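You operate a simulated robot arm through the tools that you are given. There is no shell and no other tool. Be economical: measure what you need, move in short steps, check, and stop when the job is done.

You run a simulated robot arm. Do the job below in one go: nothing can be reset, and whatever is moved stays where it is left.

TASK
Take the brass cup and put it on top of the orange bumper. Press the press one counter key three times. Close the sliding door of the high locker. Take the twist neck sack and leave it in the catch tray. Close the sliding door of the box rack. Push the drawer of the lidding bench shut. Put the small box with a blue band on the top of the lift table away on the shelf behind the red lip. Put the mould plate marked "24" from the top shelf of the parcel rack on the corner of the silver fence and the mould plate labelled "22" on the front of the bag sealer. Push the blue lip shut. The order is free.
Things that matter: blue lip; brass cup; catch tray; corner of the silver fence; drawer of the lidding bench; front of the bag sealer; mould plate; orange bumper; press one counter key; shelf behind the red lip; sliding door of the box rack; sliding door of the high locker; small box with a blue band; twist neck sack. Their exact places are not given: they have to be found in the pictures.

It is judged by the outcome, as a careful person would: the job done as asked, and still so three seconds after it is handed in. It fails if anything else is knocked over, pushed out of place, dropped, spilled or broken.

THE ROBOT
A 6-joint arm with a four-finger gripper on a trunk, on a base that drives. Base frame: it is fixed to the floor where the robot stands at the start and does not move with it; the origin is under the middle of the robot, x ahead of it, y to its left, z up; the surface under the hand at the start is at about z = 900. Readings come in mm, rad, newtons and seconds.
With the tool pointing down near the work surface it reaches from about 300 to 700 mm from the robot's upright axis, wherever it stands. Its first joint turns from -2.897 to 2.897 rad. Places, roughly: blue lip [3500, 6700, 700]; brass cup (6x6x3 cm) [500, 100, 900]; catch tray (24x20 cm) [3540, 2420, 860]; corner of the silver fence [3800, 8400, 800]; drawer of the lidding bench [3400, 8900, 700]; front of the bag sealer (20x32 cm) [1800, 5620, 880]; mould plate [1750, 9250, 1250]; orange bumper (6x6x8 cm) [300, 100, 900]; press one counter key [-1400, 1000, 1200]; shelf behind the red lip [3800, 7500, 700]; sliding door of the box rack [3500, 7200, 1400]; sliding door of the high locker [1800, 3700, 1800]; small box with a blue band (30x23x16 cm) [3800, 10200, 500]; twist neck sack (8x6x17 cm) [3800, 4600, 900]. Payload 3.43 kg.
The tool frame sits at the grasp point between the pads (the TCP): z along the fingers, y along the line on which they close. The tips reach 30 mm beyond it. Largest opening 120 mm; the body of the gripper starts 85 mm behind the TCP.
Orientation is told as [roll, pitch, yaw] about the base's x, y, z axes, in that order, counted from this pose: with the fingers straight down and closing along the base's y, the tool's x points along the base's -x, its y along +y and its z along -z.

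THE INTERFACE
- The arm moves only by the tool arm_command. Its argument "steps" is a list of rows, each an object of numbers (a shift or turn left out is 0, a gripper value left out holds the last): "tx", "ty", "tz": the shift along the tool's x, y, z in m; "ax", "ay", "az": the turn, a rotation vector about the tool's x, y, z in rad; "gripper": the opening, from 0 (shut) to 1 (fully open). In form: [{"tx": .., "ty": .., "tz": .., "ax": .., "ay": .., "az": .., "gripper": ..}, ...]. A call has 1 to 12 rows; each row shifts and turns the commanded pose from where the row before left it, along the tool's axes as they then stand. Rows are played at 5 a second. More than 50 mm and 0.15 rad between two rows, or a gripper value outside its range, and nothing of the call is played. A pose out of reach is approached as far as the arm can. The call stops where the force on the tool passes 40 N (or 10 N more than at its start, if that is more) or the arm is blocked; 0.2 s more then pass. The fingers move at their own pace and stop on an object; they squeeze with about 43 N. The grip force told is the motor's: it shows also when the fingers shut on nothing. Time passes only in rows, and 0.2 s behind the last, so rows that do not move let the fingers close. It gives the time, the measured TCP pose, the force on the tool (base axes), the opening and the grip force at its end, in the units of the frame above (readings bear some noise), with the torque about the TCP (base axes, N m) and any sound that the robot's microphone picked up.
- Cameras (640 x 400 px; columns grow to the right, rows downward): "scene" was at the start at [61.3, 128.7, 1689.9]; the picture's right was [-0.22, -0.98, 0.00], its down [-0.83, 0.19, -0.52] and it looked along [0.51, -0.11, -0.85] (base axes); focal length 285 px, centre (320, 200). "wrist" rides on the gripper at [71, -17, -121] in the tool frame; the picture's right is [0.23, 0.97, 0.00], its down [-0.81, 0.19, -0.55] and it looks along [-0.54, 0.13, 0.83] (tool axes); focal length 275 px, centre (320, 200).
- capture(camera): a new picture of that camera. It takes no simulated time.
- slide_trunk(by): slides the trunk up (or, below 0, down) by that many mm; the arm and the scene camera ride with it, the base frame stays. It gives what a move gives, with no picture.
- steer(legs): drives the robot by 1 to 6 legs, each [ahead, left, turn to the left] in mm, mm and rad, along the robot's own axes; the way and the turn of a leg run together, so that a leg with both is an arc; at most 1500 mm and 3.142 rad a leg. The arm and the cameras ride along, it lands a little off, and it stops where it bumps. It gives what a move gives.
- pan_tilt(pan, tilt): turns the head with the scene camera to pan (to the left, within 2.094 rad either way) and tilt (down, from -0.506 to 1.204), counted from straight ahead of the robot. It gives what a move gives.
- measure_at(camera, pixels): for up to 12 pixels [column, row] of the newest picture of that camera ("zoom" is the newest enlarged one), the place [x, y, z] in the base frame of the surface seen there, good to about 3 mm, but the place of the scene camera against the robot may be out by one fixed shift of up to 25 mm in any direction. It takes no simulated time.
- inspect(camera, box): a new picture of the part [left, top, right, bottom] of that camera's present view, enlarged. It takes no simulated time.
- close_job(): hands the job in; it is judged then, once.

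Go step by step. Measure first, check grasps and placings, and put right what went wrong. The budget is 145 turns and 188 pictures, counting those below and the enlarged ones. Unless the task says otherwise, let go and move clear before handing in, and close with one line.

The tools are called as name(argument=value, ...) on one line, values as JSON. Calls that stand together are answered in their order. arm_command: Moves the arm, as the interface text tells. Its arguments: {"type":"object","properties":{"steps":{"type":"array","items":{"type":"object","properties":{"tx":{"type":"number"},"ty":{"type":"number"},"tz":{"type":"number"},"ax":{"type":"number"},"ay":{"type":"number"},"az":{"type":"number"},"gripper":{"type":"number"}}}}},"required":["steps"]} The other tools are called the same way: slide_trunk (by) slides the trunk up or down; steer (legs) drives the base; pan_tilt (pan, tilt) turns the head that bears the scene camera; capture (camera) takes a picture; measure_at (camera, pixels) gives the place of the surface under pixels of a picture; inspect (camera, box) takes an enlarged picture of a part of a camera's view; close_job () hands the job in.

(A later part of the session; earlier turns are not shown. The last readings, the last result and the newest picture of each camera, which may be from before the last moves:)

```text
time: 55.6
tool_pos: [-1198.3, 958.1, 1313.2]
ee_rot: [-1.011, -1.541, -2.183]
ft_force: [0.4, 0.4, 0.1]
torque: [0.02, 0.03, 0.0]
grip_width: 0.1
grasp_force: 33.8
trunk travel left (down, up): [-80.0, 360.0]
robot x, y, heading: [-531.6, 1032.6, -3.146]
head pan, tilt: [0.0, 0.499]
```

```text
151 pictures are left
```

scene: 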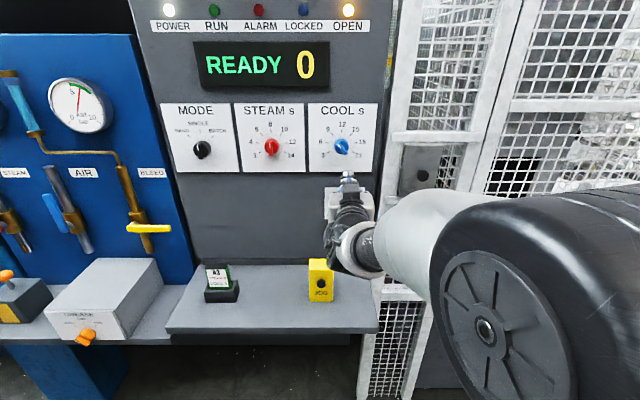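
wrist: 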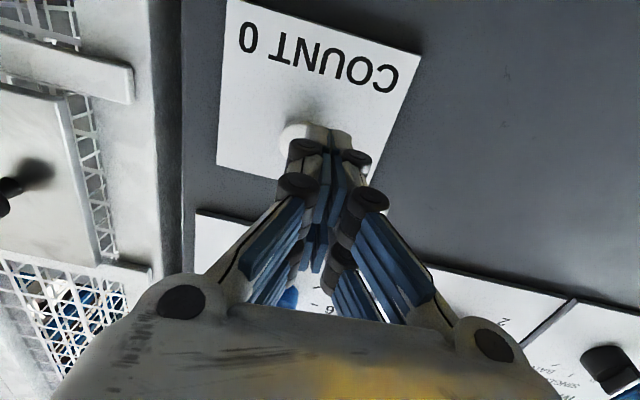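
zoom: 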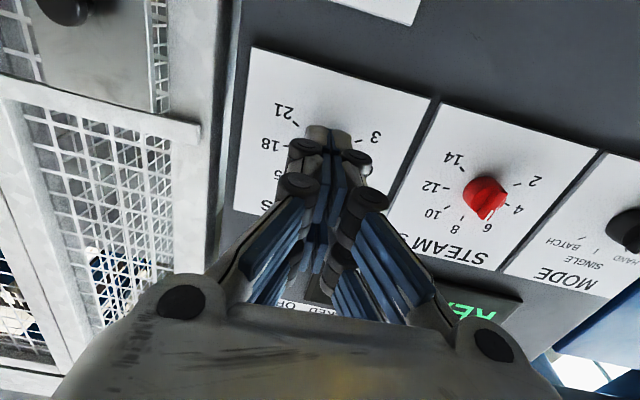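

Three clicks heard, so that's done. I'll back off, bring the tool to a downward tucked pose, turn toward +y, and look at the way ahead.

steer(legs=[[-130, 0, 0]])

arm_command(steps=[{"ay": 0.143}, {"ay": 0.143}, {"ay": 0.143}, {"ay": 0.143}, {"ay": 0.143}, {"ay": 0.143}, {"ay": 0.143}, {"ay": 0.143}, {"ay": 0.143}, {"ay": 0.143}, {"ay": 0.11}])

arm_command(steps=[{"tx": 0.045}, {"tx": 0.045}, {"tx": 0.045}, {"tx": 0.045}, {"tx": 0.045}])

steer(legs=[[0, 0, -1.57]])

pan_tilt(pan=0, tilt=0.2)

capture(camera="scene")

pan_tilt(pan=-0.9, tilt=0.2)

capture(camera="scene")

```text
time: 56.9
tool_pos: [-1066.8, 956.8, 1312.0]
ee_rot: [-1.025, -1.542, -2.166]
ft_force: [-0.1, -0.4, 1.5]
torque: [0.01, -0.03, -0.02]
grip_width: 0.2
grasp_force: 33.5
trunk travel left (down, up): [-80.0, 360.0]
robot x, y, heading: [-399.9, 1035.4, -3.137]
head pan, tilt: [0.0, 0.499]
```

```text
time: 59.3
tool_pos: [-1011.6, 964.2, 1276.9]
ee_rot: [-0.025, -0.012, 3.091]
ft_force: [-0.3, 0.3, -0.3]
torque: [0.01, 0.01, -0.03]
grip_width: 0.0
grasp_force: 33.1
out of reach, approached as far as the arm can: row 9, 10, 11
trunk travel left (down, up): [-80.0, 360.0]
robot x, y, heading: [-400.2, 1032.8, -3.139]
head pan, tilt: [0.0, 0.499]
```

```text
time: 60.5
tool_pos: [-785.1, 954.3, 1277.0]
ee_rot: [-0.025, -0.015, 3.093]
ft_force: [0.7, -0.5, 0.4]
torque: [0.0, 0.0, 0.05]
grip_width: 0.0
grasp_force: 33.6
trunk travel left (down, up): [-80.0, 360.0]
robot x, y, heading: [-400.9, 1034.0, -3.14]
head pan, tilt: [0.0, 0.499]
```

```text
time: 64.7
tool_pos: [-487.3, 1419.1, 1276.3]
ee_rot: [-0.026, -0.016, 1.548]
ft_force: [0.3, -0.4, -0.5]
torque: [0.02, -0.03, 0.0]
grip_width: 0.0
grasp_force: 33.6
trunk travel left (down, up): [-80.0, 360.0]
robot x, y, heading: [-402.5, 1031.9, 1.597]
head pan, tilt: [0.0, 0.499]
```

```text
time: 65.5
tool_pos: [-488.8, 1418.9, 1276.2]
ee_rot: [-0.026, -0.014, 1.548]
ft_force: [0.1, -0.9, -0.2]
torque: [-0.03, -0.01, -0.02]
grip_width: 0.2
grasp_force: 33.4
trunk travel left (down, up): [-80.0, 360.0]
robot x, y, heading: [-399.3, 1032.7, 1.596]
head pan, tilt: [0.0, 0.201]
```

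```text
150 pictures are left
```

scene: 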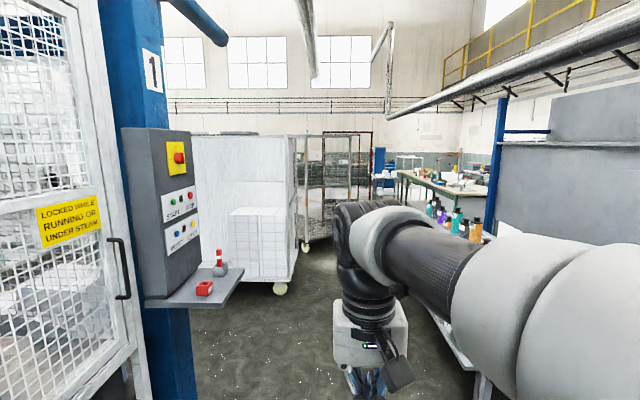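

```text
time: 66.7
tool_pos: [-487.7, 1418.5, 1277.7]
ee_rot: [-0.025, -0.016, 1.549]
ft_force: [0.4, -0.2, -0.3]
torque: [0.03, -0.02, -0.03]
grip_width: 0.0
grasp_force: 33.1
trunk travel left (down, up): [-80.0, 360.0]
robot x, y, heading: [-398.3, 1035.7, 1.6]
head pan, tilt: [-0.901, 0.201]
```

```text
149 pictures are left
```

scene: 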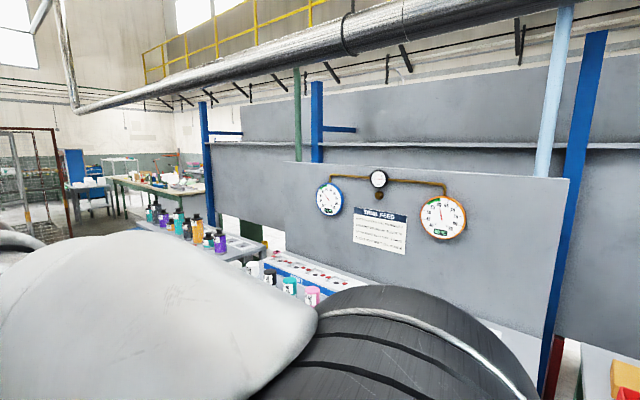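

Ahead there's an aisle between the caged trolleys on the left and the tables on the right. I'll measure the landmarks.

measure_at(camera="scene", pixels=[[205, 170], [115, 180], [190, 195], [320, 140], [300, 170], [230, 237], [75, 165], [50, 220], [120, 165], [180, 220], [565, 190], [560, 350]])

pan_tilt(pan=-0.15, tilt=0.35)

capture(camera="scene")

measure_at(camera="scene", pixels=[[220, 250], [265, 190], [300, 180], [330, 200], [355, 120], [400, 140], [440, 140], [460, 160], [480, 170], [300, 230], [200, 300]])

```text
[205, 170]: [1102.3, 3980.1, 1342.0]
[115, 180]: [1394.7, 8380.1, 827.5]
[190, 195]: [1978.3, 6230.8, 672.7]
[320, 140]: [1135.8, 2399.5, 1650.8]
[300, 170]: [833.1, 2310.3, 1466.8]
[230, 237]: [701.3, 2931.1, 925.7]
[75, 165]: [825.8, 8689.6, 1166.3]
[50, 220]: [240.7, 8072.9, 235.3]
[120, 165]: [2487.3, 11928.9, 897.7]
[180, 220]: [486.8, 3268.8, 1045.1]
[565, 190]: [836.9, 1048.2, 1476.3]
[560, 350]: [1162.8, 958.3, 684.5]
```

```text
time: 67.8
tool_pos: [-487.2, 1419.1, 1277.4]
ee_rot: [-0.027, -0.017, 1.549]
ft_force: [-0.6, -0.2, -0.2]
torque: [-0.05, -0.02, -0.01]
grip_width: 0.0
grasp_force: 33.3
trunk travel left (down, up): [-80.0, 360.0]
robot x, y, heading: [-400.1, 1030.8, 1.597]
head pan, tilt: [-0.15, 0.351]
```

```text
148 pictures are left
```

scene: 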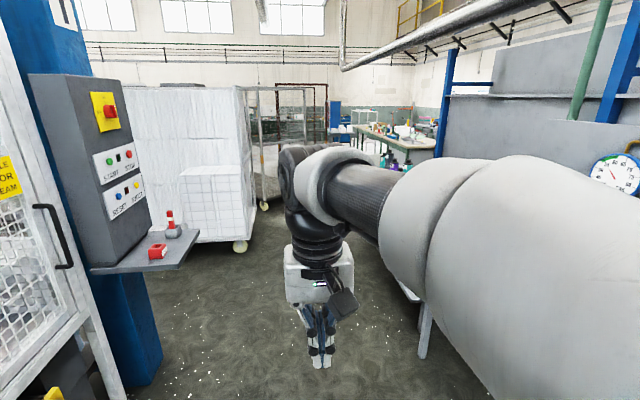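

```text
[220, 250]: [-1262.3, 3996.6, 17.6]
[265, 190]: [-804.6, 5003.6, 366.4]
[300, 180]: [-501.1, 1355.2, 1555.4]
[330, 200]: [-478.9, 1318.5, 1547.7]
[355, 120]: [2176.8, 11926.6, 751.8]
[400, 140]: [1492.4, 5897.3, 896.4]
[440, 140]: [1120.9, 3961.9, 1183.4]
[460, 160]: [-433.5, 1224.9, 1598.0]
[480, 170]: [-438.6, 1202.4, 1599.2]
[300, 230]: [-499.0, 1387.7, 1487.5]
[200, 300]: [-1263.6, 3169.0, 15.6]
```

The aisle is clear along x≈−400. I'll drive north to about y=4500 and look again.

steer(legs=[[0, 0, -0.04], [1500, -20, 0], [1200, -50, 0], [700, -250, 0]])

pan_tilt(pan=-1.3, tilt=0.2)

capture(camera="scene")

pan_tilt(pan=-0.5, tilt=0.2)

capture(camera="scene")

```text
refused: leg 2 is longer than a leg can be; nothing moved
```

```text
time: 69.1
tool_pos: [-487.9, 1418.5, 1277.2]
ee_rot: [-0.027, -0.015, 1.55]
ft_force: [0.0, -0.2, 0.4]
torque: [0.0, 0.02, 0.01]
grip_width: 0.1
grasp_force: 33.7
trunk travel left (down, up): [-80.0, 360.0]
robot x, y, heading: [-400.7, 1030.2, 1.602]
head pan, tilt: [-1.3, 0.201]
```

```text
147 pictures are left
```

scene: 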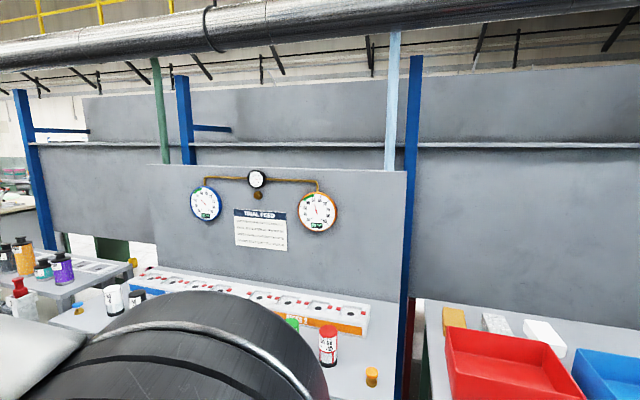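

```text
time: 70.2
tool_pos: [-487.9, 1418.8, 1277.1]
ee_rot: [-0.028, -0.018, 1.549]
ft_force: [-0.3, -0.6, 0.7]
torque: [0.0, 0.0, 0.01]
grip_width: 0.2
grasp_force: 33.6
trunk travel left (down, up): [-80.0, 360.0]
robot x, y, heading: [-398.4, 1034.0, 1.598]
head pan, tilt: [-0.499, 0.201]
```

```text
146 pictures are left
```

scene: 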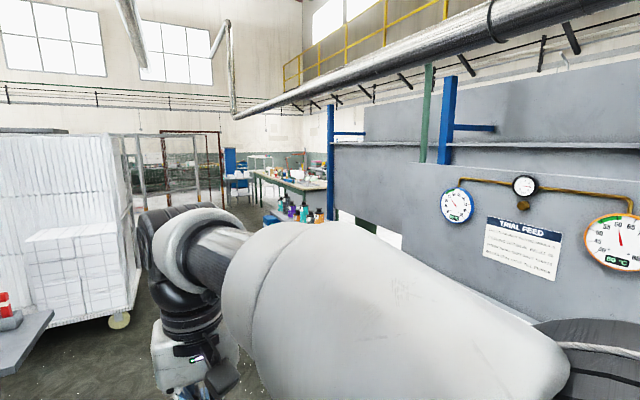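

steer(legs=[[0, 0, -0.04], [1450, 0, 0], [1250, 0, 0], [700, -250, 0]])

pan_tilt(pan=-1.3, tilt=0.2)

capture(camera="scene")

pan_tilt(pan=-0.4, tilt=0.2)

capture(camera="scene")

```text
time: 87.5
tool_pos: [-228.1, 4838.9, 1276.7]
ee_rot: [-0.028, -0.015, 1.548]
ft_force: [0.2, -0.1, -0.2]
torque: [-0.04, 0.01, 0.02]
grip_width: 0.0
grasp_force: 33.2
trunk travel left (down, up): [-80.0, 360.0]
robot x, y, heading: [-139.8, 4453.0, 1.598]
head pan, tilt: [-0.499, 0.201]
```

```text
time: 88.6
tool_pos: [-228.1, 4837.6, 1277.6]
ee_rot: [-0.025, -0.018, 1.547]
ft_force: [-0.1, 0.0, 0.9]
torque: [0.0, 0.01, -0.03]
grip_width: 0.0
grasp_force: 33.3
trunk travel left (down, up): [-80.0, 360.0]
robot x, y, heading: [-142.9, 4449.8, 1.594]
head pan, tilt: [-1.3, 0.201]
```

```text
145 pictures are left
```

scene: 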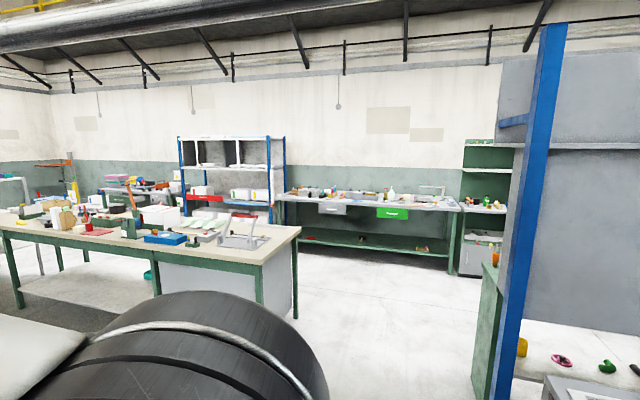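

```text
time: 89.8
tool_pos: [-228.8, 4838.1, 1277.8]
ee_rot: [-0.025, -0.015, 1.547]
ft_force: [-0.1, 0.2, -0.3]
torque: [-0.01, 0.01, -0.04]
grip_width: 0.0
grasp_force: 33.7
trunk travel left (down, up): [-80.0, 360.0]
robot x, y, heading: [-140.4, 4451.5, 1.59]
head pan, tilt: [-0.4, 0.201]
```

```text
144 pictures are left
```

scene: 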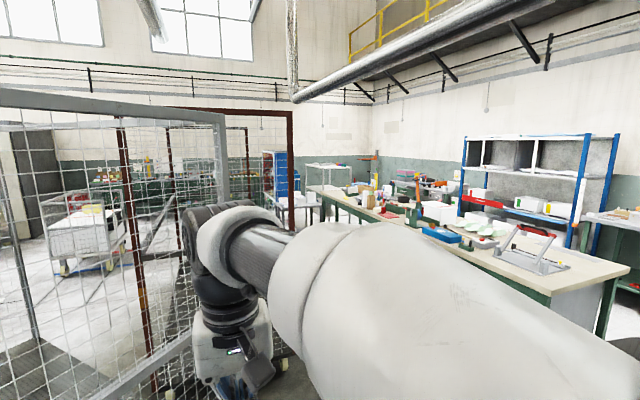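

I can see the bench with the bag sealer, the blue box rack, and another bench at the back. I'll measure the gap, then turn east.

measure_at(camera="scene", pixels=[[545, 292], [610, 275], [530, 255], [310, 190], [490, 160], [585, 170], [450, 230], [220, 150], [150, 330]])

steer(legs=[[0, 0, -1.6], [1300, 150, 0]])

pan_tilt(pan=-1.2, tilt=0.2)

capture(camera="scene")

pan_tilt(pan=0.5, tilt=0.25)

capture(camera="scene")

```text
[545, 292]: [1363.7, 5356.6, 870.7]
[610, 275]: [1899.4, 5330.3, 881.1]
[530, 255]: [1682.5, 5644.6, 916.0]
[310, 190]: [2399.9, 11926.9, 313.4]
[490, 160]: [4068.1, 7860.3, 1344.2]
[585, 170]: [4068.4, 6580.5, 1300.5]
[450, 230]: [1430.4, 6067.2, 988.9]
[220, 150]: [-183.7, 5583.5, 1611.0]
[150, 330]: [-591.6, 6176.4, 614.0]
```

```text
time: 100.4
tool_pos: [1561.2, 4568.3, 1277.4]
ee_rot: [-0.026, -0.015, -0.12]
ft_force: [0.3, 0.4, 0.0]
torque: [0.04, 0.02, 0.02]
grip_width: 0.1
grasp_force: 33.5
trunk travel left (down, up): [-80.0, 360.0]
robot x, y, heading: [1168.9, 4521.6, -0.071]
head pan, tilt: [-0.4, 0.201]
```

```text
time: 101.5
tool_pos: [1560.3, 4568.6, 1275.5]
ee_rot: [-0.025, -0.016, -0.12]
ft_force: [-0.6, 0.1, 0.5]
torque: [-0.04, -0.02, 0.02]
grip_width: 0.0
grasp_force: 33.4
trunk travel left (down, up): [-80.0, 360.0]
robot x, y, heading: [1169.7, 4516.6, -0.068]
head pan, tilt: [-1.201, 0.201]
```

```text
143 pictures are left
```

scene: 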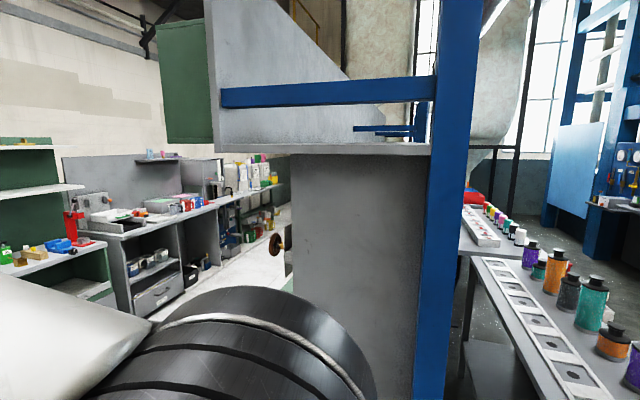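

```text
time: 103.2
tool_pos: [1561.3, 4568.6, 1277.0]
ee_rot: [-0.026, -0.014, -0.12]
ft_force: [-0.2, 0.1, 0.4]
torque: [0.01, -0.03, 0.01]
grip_width: 0.4
grasp_force: 33.7
trunk travel left (down, up): [-80.0, 360.0]
robot x, y, heading: [1169.3, 4519.1, -0.072]
head pan, tilt: [0.499, 0.25]
```

```text
142 pictures are left
```

scene: 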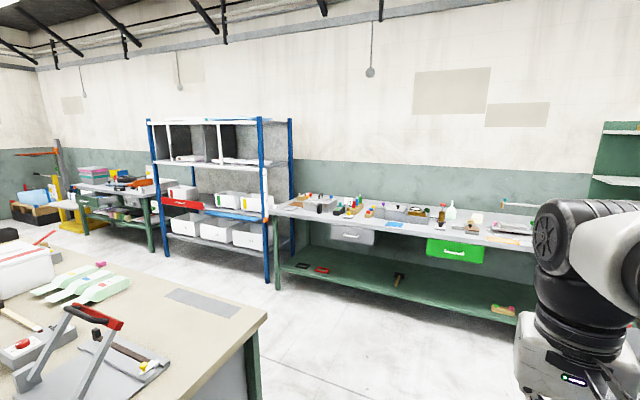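

The green wall cabinet at top left (185,80) is the high locker. I'll go east into the aisle at x≈2550.

steer(legs=[[1450, 0, 0.07]])

pan_tilt(pan=-2.05, tilt=0.1)

capture(camera="scene")

pan_tilt(pan=-1.0, tilt=0.35)

capture(camera="scene")

pan_tilt(pan=0.7, tilt=0.35)

capture(camera="scene")

```text
time: 110.4
tool_pos: [3001.2, 4536.2, 1277.2]
ee_rot: [-0.024, -0.014, -0.058]
ft_force: [-0.3, 0.2, 0.1]
torque: [0.01, 0.01, -0.02]
grip_width: 0.0
grasp_force: 33.2
trunk travel left (down, up): [-80.0, 360.0]
robot x, y, heading: [2608.8, 4465.1, -0.004]
head pan, tilt: [0.499, 0.25]
```

```text
time: 112.7
tool_pos: [2999.9, 4535.9, 1277.3]
ee_rot: [-0.026, -0.016, -0.057]
ft_force: [-0.4, -0.8, 0.6]
torque: [0.04, 0.03, -0.01]
grip_width: 0.0
grasp_force: 33.1
trunk travel left (down, up): [-80.0, 360.0]
robot x, y, heading: [2611.8, 4459.3, -0.01]
head pan, tilt: [-2.051, 0.099]
```

```text
141 pictures are left
```

scene: 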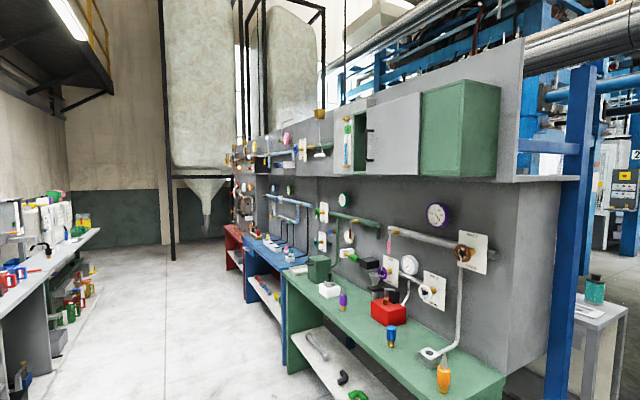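

```text
time: 114.0
tool_pos: [2999.2, 4538.0, 1277.0]
ee_rot: [-0.026, -0.016, -0.057]
ft_force: [-0.1, 0.3, -0.6]
torque: [0.03, 0.02, 0.04]
grip_width: 0.0
grasp_force: 33.4
trunk travel left (down, up): [-80.0, 360.0]
robot x, y, heading: [2612.1, 4466.0, -0.01]
head pan, tilt: [-1.0, 0.351]
```

```text
140 pictures are left
```

scene: 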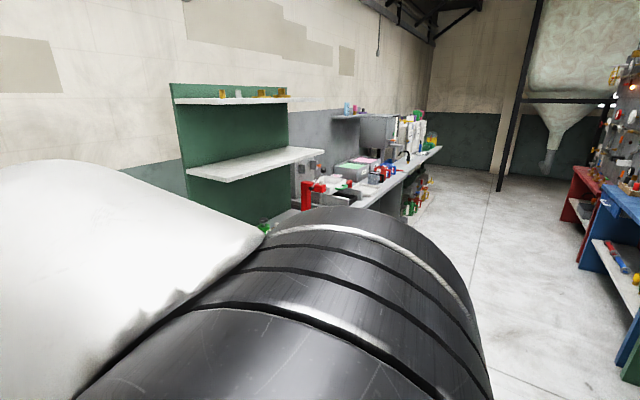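

```text
time: 115.8
tool_pos: [3000.2, 4536.9, 1276.0]
ee_rot: [-0.027, -0.015, -0.058]
ft_force: [0.2, 0.4, 0.2]
torque: [0.02, 0.02, -0.01]
grip_width: 0.0
grasp_force: 33.2
trunk travel left (down, up): [-80.0, 360.0]
robot x, y, heading: [2611.2, 4461.8, -0.006]
head pan, tilt: [0.7, 0.351]
```

```text
139 pictures are left
```

scene: 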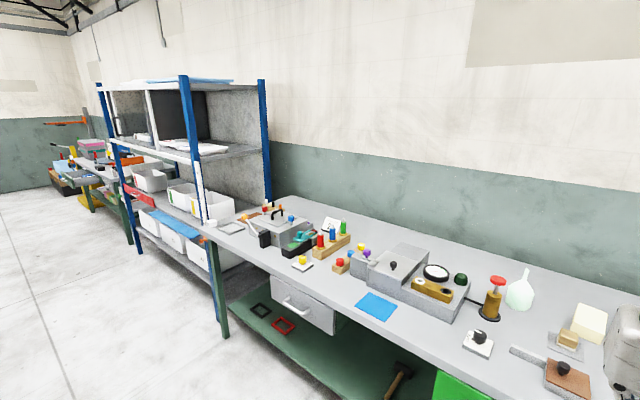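

The locker has a grey sliding door standing open at its left side, with a dark handle at (370,145). I'll turn to face west here and measure.

steer(legs=[[0, 0, -3.13], [0, 700, 0]])

pan_tilt(pan=0.2, tilt=0.1)

capture(camera="scene")

```text
time: 127.0
tool_pos: [2173.3, 3726.1, 1276.8]
ee_rot: [-0.026, -0.015, 3.027]
ft_force: [-0.3, 0.3, 0.3]
torque: [0.01, -0.01, 0.02]
grip_width: 0.2
grasp_force: 33.9
trunk travel left (down, up): [-80.0, 360.0]
robot x, y, heading: [2565.0, 3780.1, 3.079]
head pan, tilt: [0.7, 0.351]
```

```text
time: 128.0
tool_pos: [2173.1, 3726.6, 1277.2]
ee_rot: [-0.027, -0.015, 3.028]
ft_force: [-0.3, -0.2, -0.6]
torque: [-0.02, 0.04, -0.03]
grip_width: 0.0
grasp_force: 33.6
trunk travel left (down, up): [-80.0, 360.0]
robot x, y, heading: [2565.9, 3779.4, 3.08]
head pan, tilt: [0.201, 0.099]
```

```text
138 pictures are left
```

scene: 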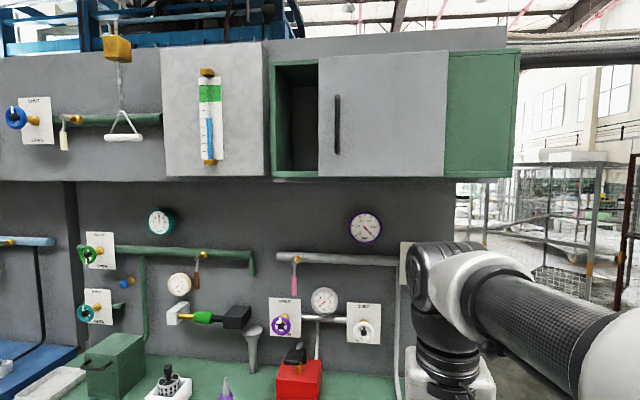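

measure_at(camera="scene", pixels=[[337, 100], [337, 145], [327, 120], [440, 120], [322, 70], [322, 165], [272, 120], [500, 110], [280, 175], [310, 120], [450, 310], [295, 285]])

inspect(camera="scene", box=[250, 40, 530, 200])

```text
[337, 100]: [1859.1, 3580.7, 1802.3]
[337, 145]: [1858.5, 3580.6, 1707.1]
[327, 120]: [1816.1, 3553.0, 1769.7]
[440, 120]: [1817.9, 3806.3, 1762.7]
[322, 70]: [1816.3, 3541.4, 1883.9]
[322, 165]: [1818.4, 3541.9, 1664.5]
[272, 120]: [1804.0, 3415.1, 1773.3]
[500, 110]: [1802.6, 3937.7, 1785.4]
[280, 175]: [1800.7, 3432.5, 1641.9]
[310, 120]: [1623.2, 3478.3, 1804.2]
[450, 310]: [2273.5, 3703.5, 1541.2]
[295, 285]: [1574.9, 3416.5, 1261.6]
```

```text
2.29 times, centred on (390, 120) of scene
```

zoom: 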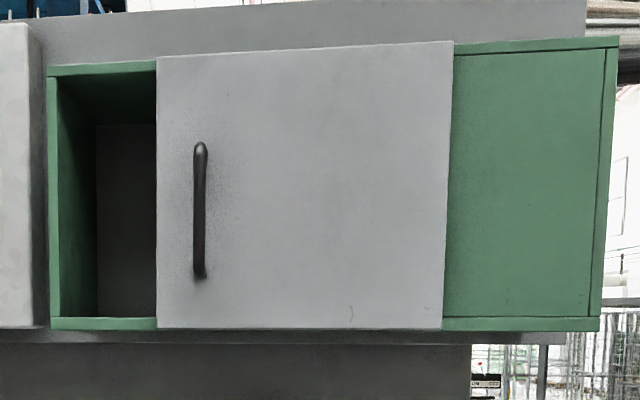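

The handle is at true (1875,3584) with z from about 1680 to 1795. The door must slide about 115 mm toward −y. I'll raise the trunk, extend, and pitch the tool horizontal on the +y side of the handle.

slide_trunk(by=350)

steer(legs=[[0, 0, 0.1]])

arm_command(steps=[{"tx": -0.045}, {"tx": -0.045}, {"tx": -0.045}, {"ay": -0.143}, {"ay": -0.143}, {"ay": -0.143}, {"ay": -0.143}, {"ay": -0.143}, {"ay": -0.143}])

arm_command(steps=[{"ay": -0.143}, {"ay": -0.143}, {"ay": -0.143}, {"ay": -0.143}, {"ay": -0.143}, {}])

capture(camera="scene")

capture(camera="wrist")

```text
time: 131.4
tool_pos: [2173.2, 3727.1, 1626.7]
ee_rot: [-0.026, -0.015, 3.027]
ft_force: [0.3, 0.9, -0.4]
torque: [0.0, -0.01, 0.0]
grip_width: 0.1
grasp_force: 33.2
trunk travel left (down, up): [-430.0, 10.0]
robot x, y, heading: [2564.6, 3782.4, 3.08]
head pan, tilt: [0.201, 0.099]
```

```text
time: 132.3
tool_pos: [2178.9, 3690.7, 1626.9]
ee_rot: [-0.026, -0.016, 3.122]
ft_force: [0.3, 0.4, -0.6]
torque: [0.0, 0.05, -0.01]
grip_width: 0.0
grasp_force: 33.5
trunk travel left (down, up): [-430.0, 10.0]
robot x, y, heading: [2564.6, 3781.2, -3.114]
head pan, tilt: [0.201, 0.099]
```

```text
time: 134.3
tool_pos: [2046.9, 3693.8, 1630.9]
ee_rot: [-0.041, -0.877, -3.13]
ft_force: [0.3, -0.3, 0.4]
torque: [0.01, 0.03, -0.02]
grip_width: 0.0
grasp_force: 32.8
trunk travel left (down, up): [-430.0, 10.0]
robot x, y, heading: [2563.9, 3779.9, -3.107]
head pan, tilt: [0.201, 0.099]
```

```text
time: 135.7
tool_pos: [2047.3, 3693.6, 1629.5]
ee_rot: [-2.207, -1.539, -0.951]
ft_force: [0.8, 0.9, 0.0]
torque: [0.0, 0.01, 0.01]
grip_width: 0.1
grasp_force: 32.9
trunk travel left (down, up): [-430.0, 10.0]
robot x, y, heading: [2561.4, 3778.2, -3.108]
head pan, tilt: [0.201, 0.099]
```

```text
136 pictures are left
```

scene: 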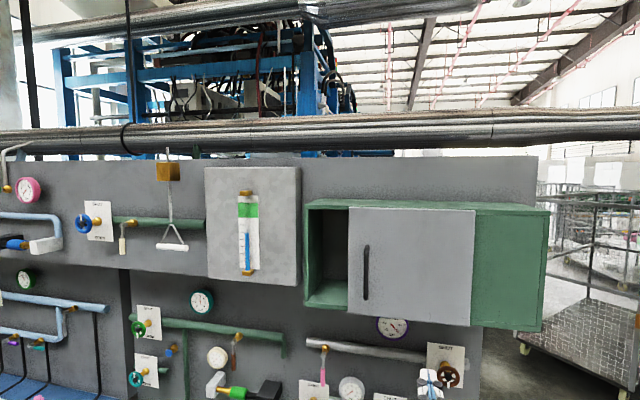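

```text
135 pictures are left
```

wrist: 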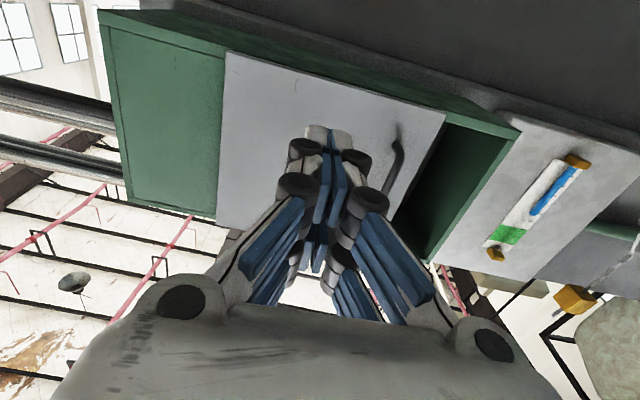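

The horizontal pose succeeded. I'll measure the handle with the wrist camera.

measure_at(camera="wrist", pixels=[[399, 150], [397, 165], [390, 185], [432, 130], [425, 150], [260, 150], [512, 135]])

```text
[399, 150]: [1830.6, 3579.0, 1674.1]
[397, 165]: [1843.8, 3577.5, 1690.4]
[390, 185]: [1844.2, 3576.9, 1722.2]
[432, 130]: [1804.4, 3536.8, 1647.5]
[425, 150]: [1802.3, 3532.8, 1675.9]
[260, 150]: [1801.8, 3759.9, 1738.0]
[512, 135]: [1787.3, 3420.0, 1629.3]
```

The wrist gives the handle outer face at x≈1844, y≈3577 and the door plane at 1802. The scene shift is fixed in base axes. I'll align at y≈3620, z≈1725 and go in part-way.

arm_command(steps=[{"tx": -0.048, "ty": 0.0}, {"tx": -0.047}, {"ty": 0.037}, {"ty": 0.037}, {"tz": 0.045}, {"tz": 0.045}, {"tz": 0.04}, {}])

capture(camera="wrist")

```text
time: 137.5
tool_pos: [1915.0, 3622.7, 1724.2]
ee_rot: [-2.179, -1.54, -0.982]
ft_force: [0.4, -0.9, -0.7]
torque: [0.0, -0.02, 0.0]
grip_width: 0.0
grasp_force: 33.4
trunk travel left (down, up): [-430.0, 10.0]
robot x, y, heading: [2562.3, 3781.8, -3.109]
head pan, tilt: [0.201, 0.099]
```

```text
134 pictures are left
```

wrist: 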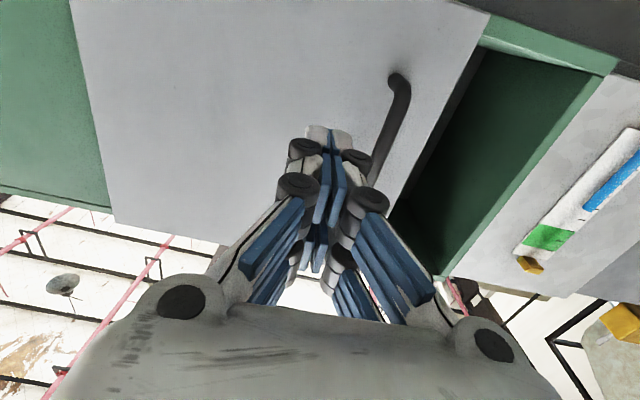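

I'll move in 66 mm, then sweep toward −y to push the handle.

arm_command(steps=[{"tz": 0.04}, {"tz": 0.026}, {"ty": 0.015}, {"ty": 0.015}, {"ty": 0.02}, {"ty": 0.02}, {"ty": 0.02}, {"ty": 0.02}, {}])

capture(camera="wrist")

```text
time: 139.5
tool_pos: [1846.4, 3512.9, 1722.5]
ee_rot: [-2.125, -1.541, -1.033]
ft_force: [0.3, 0.5, -0.6]
torque: [0.01, 0.02, 0.0]
grip_width: 0.0
grasp_force: 33.6
trunk travel left (down, up): [-430.0, 10.0]
robot x, y, heading: [2564.6, 3776.8, -3.112]
head pan, tilt: [0.201, 0.099]
```

```text
133 pictures are left
```

wrist: 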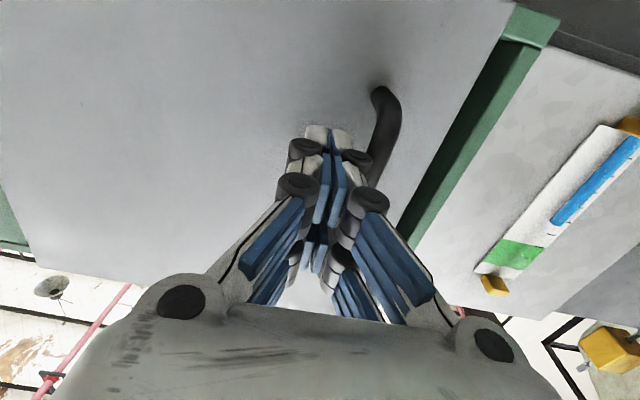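

It's sliding well. I'll keep pushing until it meets the stop.

arm_command(steps=[{"ty": 0.015}, {"ty": 0.01}, {"ty": 0.008}, {"ty": 0.006}, {"ty": 0.006}, {"ty": 0.006}, {}])

capture(camera="wrist")

inspect(camera="scene", box=[250, 150, 570, 350])

```text
time: 140.9
tool_pos: [1844.3, 3478.2, 1723.5]
ee_rot: [-2.353, -1.542, -0.838]
ft_force: [7.8, 25.1, -0.5]
torque: [-0.15, 0.07, -0.04]
grip_width: 0.0
grasp_force: 33.1
trunk travel left (down, up): [-430.0, 10.0]
robot x, y, heading: [2564.4, 3783.5, -3.116]
head pan, tilt: [0.201, 0.099]
stopped in row 7: the force on the tool passed its limit at 40 N (the readings are from after the stop); the commanded pose is now the measured one
```

```text
132 pictures are left
```

wrist: 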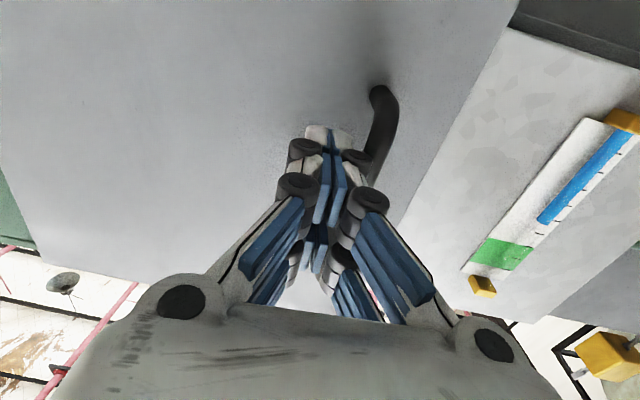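

```text
2.00 times, centred on (410, 250) of scene
```

zoom: 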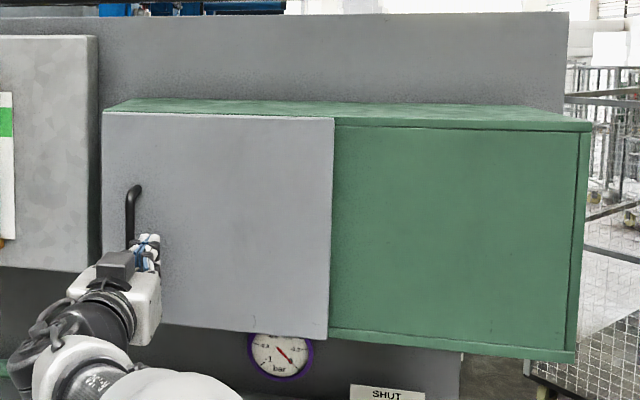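

The door is shut against its stop. I'll withdraw, return the tool to downward, and head for the sack bench on the east side.

arm_command(steps=[{"ty": -0.02}, {"tz": -0.045}, {"tz": -0.045}, {"tz": -0.045}, {"tz": -0.045}, {"tz": -0.03}])

arm_command(steps=[{"ay": 0.14}, {"ay": 0.14}, {"ay": 0.14}, {"ay": 0.14}, {"ay": 0.14}, {"ay": 0.14}, {"ay": 0.14}, {"ay": 0.14}, {"ay": 0.14}, {"ay": 0.14}, {"ay": 0.14}])

arm_command(steps=[{"tx": 0.045}, {"tx": 0.045}, {"tx": 0.045}, {"ty": -0.04}, {"ty": -0.04}])

slide_trunk(by=-250)

steer(legs=[[0, 0, -1.56], [750, -150, 0], [0, 0, -1.57]])

pan_tilt(pan=0.1, tilt=0.5)

capture(camera="scene")

```text
time: 142.3
tool_pos: [2055.5, 3478.7, 1716.5]
ee_rot: [-2.133, -1.54, -1.041]
ft_force: [0.2, 0.3, 0.6]
torque: [0.0, -0.01, 0.02]
grip_width: 0.2
grasp_force: 32.9
trunk travel left (down, up): [-430.0, 10.0]
robot x, y, heading: [2564.2, 3783.7, -3.109]
head pan, tilt: [0.201, 0.099]
```

```text
time: 144.7
tool_pos: [2077.4, 3494.6, 1694.4]
ee_rot: [-0.02, -0.046, 3.111]
ft_force: [-0.2, -0.3, -0.8]
torque: [-0.04, 0.04, -0.01]
grip_width: 0.0
grasp_force: 33.0
out of reach, approached as far as the arm can: row 10, 11
trunk travel left (down, up): [-430.0, 10.0]
robot x, y, heading: [2566.8, 3779.7, -3.113]
head pan, tilt: [0.201, 0.099]
```

```text
time: 145.9
tool_pos: [2210.7, 3572.1, 1689.1]
ee_rot: [-0.024, -0.047, 3.107]
ft_force: [-0.1, 0.7, 0.1]
torque: [0.0, 0.0, 0.05]
grip_width: 0.0
grasp_force: 33.4
trunk travel left (down, up): [-430.0, 10.0]
robot x, y, heading: [2564.0, 3778.6, -3.113]
head pan, tilt: [0.201, 0.099]
```

```text
time: 148.5
tool_pos: [2210.6, 3571.1, 1438.7]
ee_rot: [-0.026, -0.048, 3.109]
ft_force: [-0.5, -0.5, -0.7]
torque: [-0.02, -0.02, -0.01]
grip_width: 0.0
grasp_force: 32.9
trunk travel left (down, up): [-180.0, 260.0]
robot x, y, heading: [2563.4, 3779.6, -3.109]
head pan, tilt: [0.201, 0.099]
```

```text
time: 160.2
tool_pos: [3054.1, 4721.9, 1438.8]
ee_rot: [-0.024, -0.046, -0.025]
ft_force: [0.4, -0.1, -0.1]
torque: [0.01, 0.03, 0.02]
grip_width: 0.2
grasp_force: 32.7
trunk travel left (down, up): [-180.0, 260.0]
robot x, y, heading: [2700.1, 4508.3, 0.032]
head pan, tilt: [0.201, 0.099]
```

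```text
time: 161.0
tool_pos: [3053.9, 4722.6, 1439.5]
ee_rot: [-0.024, -0.047, -0.027]
ft_force: [-0.3, 0.2, 0.2]
torque: [0.04, 0.02, 0.01]
grip_width: 0.0
grasp_force: 33.1
trunk travel left (down, up): [-180.0, 260.0]
robot x, y, heading: [2699.7, 4509.3, 0.033]
head pan, tilt: [0.099, 0.499]
```

```text
130 pictures are left
```

scene: 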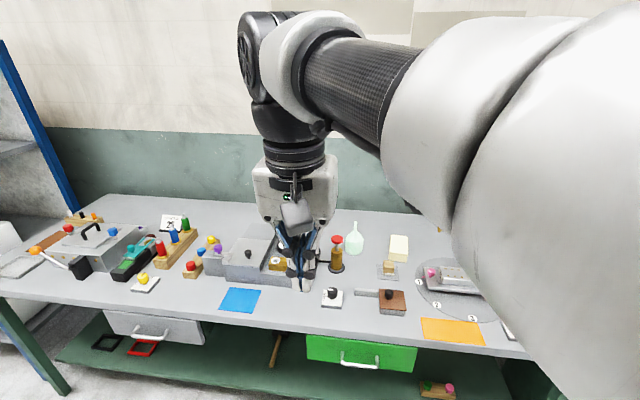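

The candidate for the twist-neck sack is the pale green item with the thin neck at (354,238). I'll zoom in.

inspect(camera="scene", box=[310, 200, 430, 320])

measure_at(camera="scene", pixels=[[354, 225], [354, 243], [345, 243], [363, 243], [354, 252], [337, 242], [336, 268], [398, 245], [380, 310], [240, 345], [300, 340], [360, 275]])

```text
3.33 times, centred on (370, 260) of scene
```

zoom: 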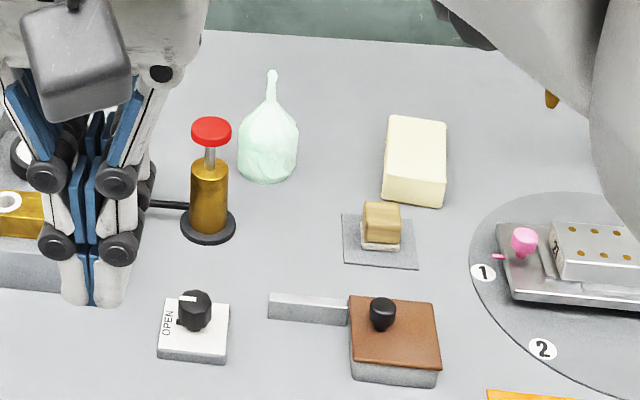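

```text
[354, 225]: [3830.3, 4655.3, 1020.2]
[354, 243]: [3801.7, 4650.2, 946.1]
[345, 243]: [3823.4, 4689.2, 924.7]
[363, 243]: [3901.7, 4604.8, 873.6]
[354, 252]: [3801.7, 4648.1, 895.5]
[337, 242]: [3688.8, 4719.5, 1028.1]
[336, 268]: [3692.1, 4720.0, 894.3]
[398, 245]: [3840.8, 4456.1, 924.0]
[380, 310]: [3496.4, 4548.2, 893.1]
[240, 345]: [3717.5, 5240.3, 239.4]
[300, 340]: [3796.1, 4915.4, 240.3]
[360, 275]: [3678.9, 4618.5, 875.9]
```

That's the sack, at true x≈3810, y≈4648, z from about 858 to 1028. I'll plan to tilt the tool slightly forward so the neck clears the palm. First I'll check the bench front edge so I know how close I can stand.

measure_at(camera="scene", pixels=[[300, 322], [260, 318], [420, 345], [200, 310], [360, 350], [450, 330], [30, 300], [380, 372]])

capture(camera="wrist")

```text
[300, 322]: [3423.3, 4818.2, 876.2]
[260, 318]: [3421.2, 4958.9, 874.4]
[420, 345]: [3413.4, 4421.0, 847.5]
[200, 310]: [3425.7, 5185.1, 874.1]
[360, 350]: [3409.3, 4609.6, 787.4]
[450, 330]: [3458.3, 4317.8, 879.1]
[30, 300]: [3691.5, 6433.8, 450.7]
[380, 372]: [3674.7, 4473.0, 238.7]
```

```text
128 pictures are left
```

wrist: 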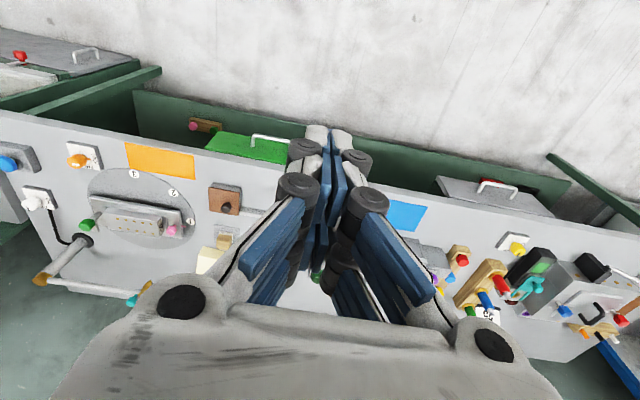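

The bench edge is at x≈3405, so I can stand at about x=3105. I'll drive in and open the fingers with a forward tilt of 0.4 over the sack.

steer(legs=[[400, 30, -0.033]])

arm_command(steps=[{"ay": -0.12, "gripper": 0.95}, {"ay": -0.12}, {"ay": -0.12}, {"tz": 0.04}, {"tz": 0.04}, {"ty": -0.04}, {"ty": -0.04}, {}])

capture(camera="wrist")

```text
time: 163.5
tool_pos: [3459.0, 4741.9, 1439.3]
ee_rot: [-0.024, -0.045, -0.068]
ft_force: [0.4, -0.2, 0.2]
torque: [0.0, 0.05, 0.02]
grip_width: 0.0
grasp_force: 34.1
trunk travel left (down, up): [-180.0, 260.0]
robot x, y, heading: [3096.5, 4545.3, -0.002]
head pan, tilt: [0.099, 0.499]
```

```text
time: 165.3
tool_pos: [3483.7, 4660.2, 1370.4]
ee_rot: [-0.027, -0.407, -0.059]
ft_force: [0.9, 0.6, 0.9]
torque: [0.02, 0.0, 0.02]
grip_width: 113.8
grasp_force: 0.0
trunk travel left (down, up): [-180.0, 260.0]
robot x, y, heading: [3095.4, 4542.7, -0.004]
head pan, tilt: [0.099, 0.499]
```

```text
127 pictures are left
```

wrist: 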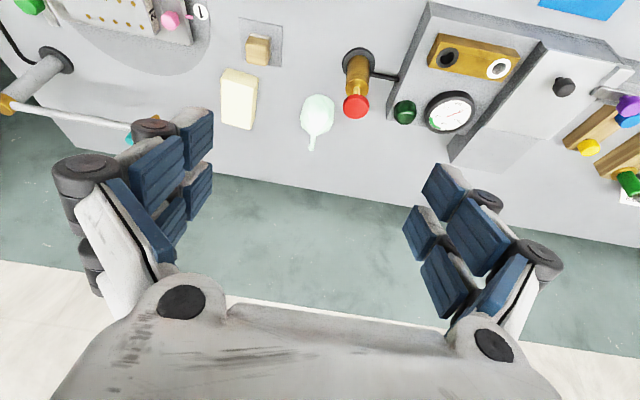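

measure_at(camera="wrist", pixels=[[318, 98], [303, 115], [331, 115], [317, 115], [317, 130], [311, 147], [290, 100], [355, 105], [355, 55]])

inspect(camera="wrist", box=[270, 70, 370, 170])

```text
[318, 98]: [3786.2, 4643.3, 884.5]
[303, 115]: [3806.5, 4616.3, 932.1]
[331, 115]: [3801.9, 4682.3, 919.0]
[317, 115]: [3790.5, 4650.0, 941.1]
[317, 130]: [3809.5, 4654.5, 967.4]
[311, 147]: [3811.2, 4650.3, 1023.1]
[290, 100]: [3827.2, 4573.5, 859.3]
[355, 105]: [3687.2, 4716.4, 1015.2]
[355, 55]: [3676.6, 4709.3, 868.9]
```

```text
4.00 times, centred on (320, 120) of wrist
```

zoom: 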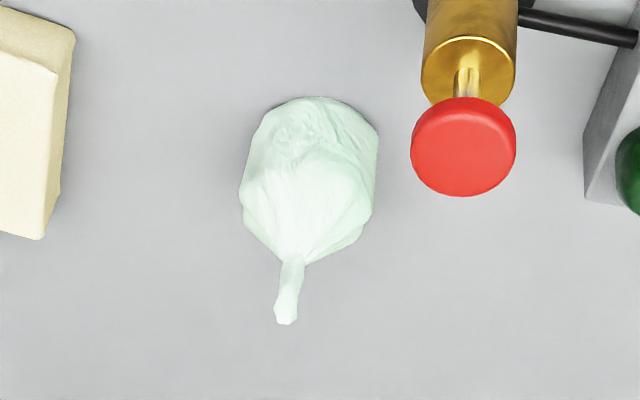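

The sack centre is at (3811,4650) on the surface at z=859. I'll move over it at height and then part-way down.

arm_command(steps=[{"tx": -0.0376, "tz": 0.0162, "ty": 0.0012}, {"tx": -0.0376, "tz": 0.0162, "ty": 0.0012}, {"tx": -0.0376, "tz": 0.0162, "ty": 0.0012}, {"tx": -0.0376, "tz": 0.0162, "ty": 0.0012}, {"tx": -0.0376, "tz": 0.0162, "ty": 0.0012}, {"tx": -0.0376, "tz": 0.0162, "ty": 0.0012}, {"tx": -0.0376, "tz": 0.0162, "ty": 0.0012}, {"tx": -0.0376, "tz": 0.0162, "ty": 0.0012}, {}])

arm_command(steps=[{"tx": 0.0178, "tz": 0.0413}, {"tx": 0.0178, "tz": 0.0413}, {"tx": 0.0178, "tz": 0.0413}, {"tx": 0.0178, "tz": 0.0413}, {"tx": 0.0178, "tz": 0.0413}, {"tx": 0.0178, "tz": 0.0413}, {}])

capture(camera="wrist")

```text
time: 167.3
tool_pos: [3807.3, 4648.4, 1365.0]
ee_rot: [-0.026, -0.406, -0.059]
ft_force: [-0.3, -0.1, 0.5]
torque: [-0.01, -0.02, 0.03]
grip_width: 114.2
grasp_force: 0.3
trunk travel left (down, up): [-180.0, 260.0]
robot x, y, heading: [3096.8, 4544.9, -0.009]
head pan, tilt: [0.099, 0.499]
```

```text
time: 168.9
tool_pos: [3811.2, 4639.2, 1096.8]
ee_rot: [-0.026, -0.406, -0.062]
ft_force: [-0.4, -0.9, 1.3]
torque: [0.02, -0.01, 0.0]
grip_width: 113.9
grasp_force: 0.1
trunk travel left (down, up): [-180.0, 260.0]
robot x, y, heading: [3096.0, 4543.5, -0.007]
head pan, tilt: [0.099, 0.499]
```

```text
125 pictures are left
```

wrist: 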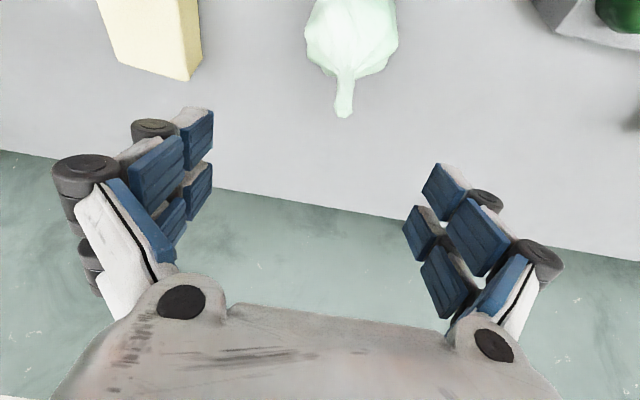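

measure_at(camera="wrist", pixels=[[345, 105], [308, 40], [397, 40], [350, 30], [350, 8], [345, 70]])

```text
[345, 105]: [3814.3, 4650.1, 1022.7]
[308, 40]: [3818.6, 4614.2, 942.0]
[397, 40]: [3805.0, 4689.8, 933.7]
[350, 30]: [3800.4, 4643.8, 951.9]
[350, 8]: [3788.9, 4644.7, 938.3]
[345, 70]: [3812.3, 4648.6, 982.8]
```

Centre at y≈4651, x≈3812. I'll lower to z≈905 and close.

arm_command(steps=[{"tx": 0.0188, "tz": 0.043, "ty": 0.0045}, {"tx": 0.0188, "tz": 0.043, "ty": 0.0045}, {"tx": 0.0188, "tz": 0.043, "ty": 0.0045}, {"tx": 0.0188, "tz": 0.043, "ty": 0.0045}, {}])

capture(camera="wrist")

```text
time: 170.1
tool_pos: [3813.8, 4652.1, 919.2]
ee_rot: [-0.024, -0.416, -0.06]
ft_force: [-4.6, -3.1, 26.0]
torque: [0.2, -0.45, -0.01]
grip_width: 114.0
grasp_force: 0.0
trunk travel left (down, up): [-180.0, 260.0]
robot x, y, heading: [3097.8, 4542.7, -0.008]
head pan, tilt: [0.099, 0.499]
```

```text
124 pictures are left
```

wrist: 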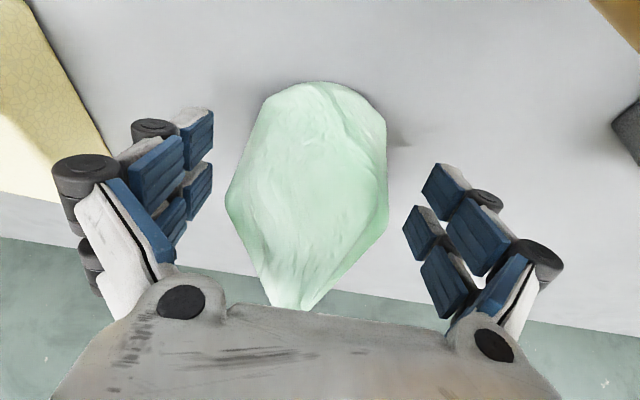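

The neck touches the palm (26 N up), while the body is widest at z≈938. I'll raise 14 mm to unload and grip there.

arm_command(steps=[{"tx": -0.0095, "tz": -0.022}, {}])

arm_command(steps=[{"gripper": 0.0}, {}, {}, {}, {}, {}])

capture(camera="wrist")

```text
time: 170.7
tool_pos: [3812.3, 4653.1, 935.2]
ee_rot: [-0.029, -0.403, -0.057]
ft_force: [-0.1, -0.3, 0.0]
torque: [0.03, 0.0, -0.01]
grip_width: 114.2
grasp_force: 0.0
trunk travel left (down, up): [-180.0, 260.0]
robot x, y, heading: [3095.3, 4546.5, -0.007]
head pan, tilt: [0.099, 0.499]
```

```text
time: 172.1
tool_pos: [3812.8, 4652.8, 937.7]
ee_rot: [-0.025, -0.408, -0.06]
ft_force: [0.5, -2.0, 3.9]
torque: [-0.31, 0.06, 0.0]
grip_width: 84.0
grasp_force: 42.8
trunk travel left (down, up): [-180.0, 260.0]
robot x, y, heading: [3094.7, 4545.2, -0.008]
head pan, tilt: [0.099, 0.499]
```

```text
123 pictures are left
```

wrist: 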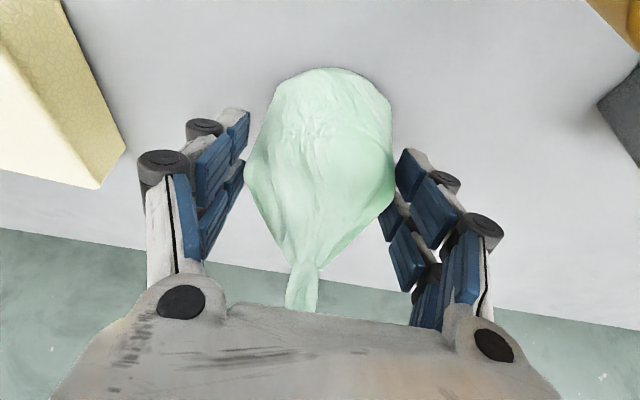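

Gripped at 84 mm. I'll lift gently and check.

arm_command(steps=[{"tx": -0.008, "tz": -0.0184}, {"tx": -0.0119, "tz": -0.0275}, {"tx": -0.0178, "tz": -0.0413}, {"tx": -0.0178, "tz": -0.0413}, {"tx": -0.0178, "tz": -0.0413}, {"tx": -0.0178, "tz": -0.0413}, {}])

capture(camera="wrist")

capture(camera="scene")

```text
time: 173.7
tool_pos: [3814.2, 4660.7, 1165.0]
ee_rot: [-0.028, -0.404, -0.059]
ft_force: [0.8, 0.1, -3.8]
torque: [-0.03, 0.01, -0.01]
grip_width: 84.3
grasp_force: 43.1
trunk travel left (down, up): [-180.0, 260.0]
robot x, y, heading: [3097.4, 4546.3, -0.004]
head pan, tilt: [0.099, 0.499]
```

```text
122 pictures are left
```

wrist: 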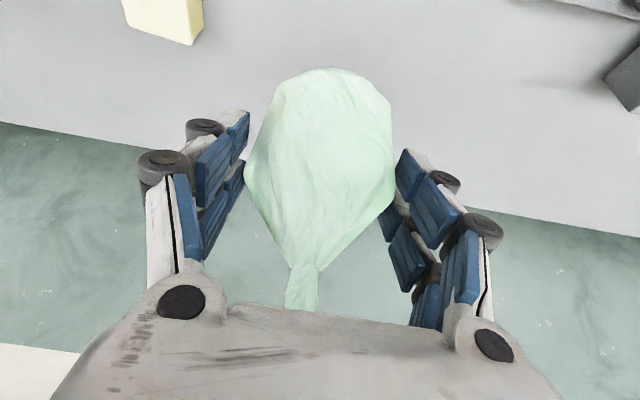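

```text
121 pictures are left
```

scene: 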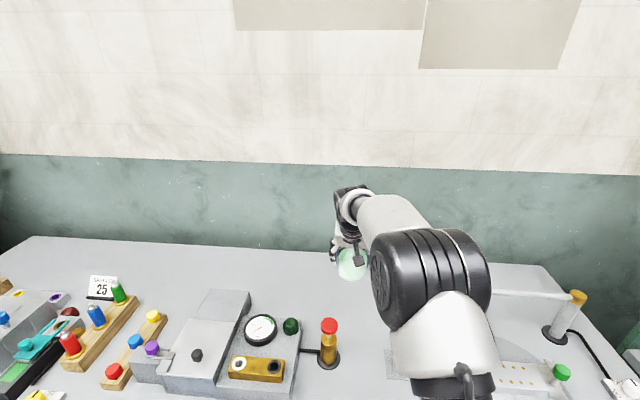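

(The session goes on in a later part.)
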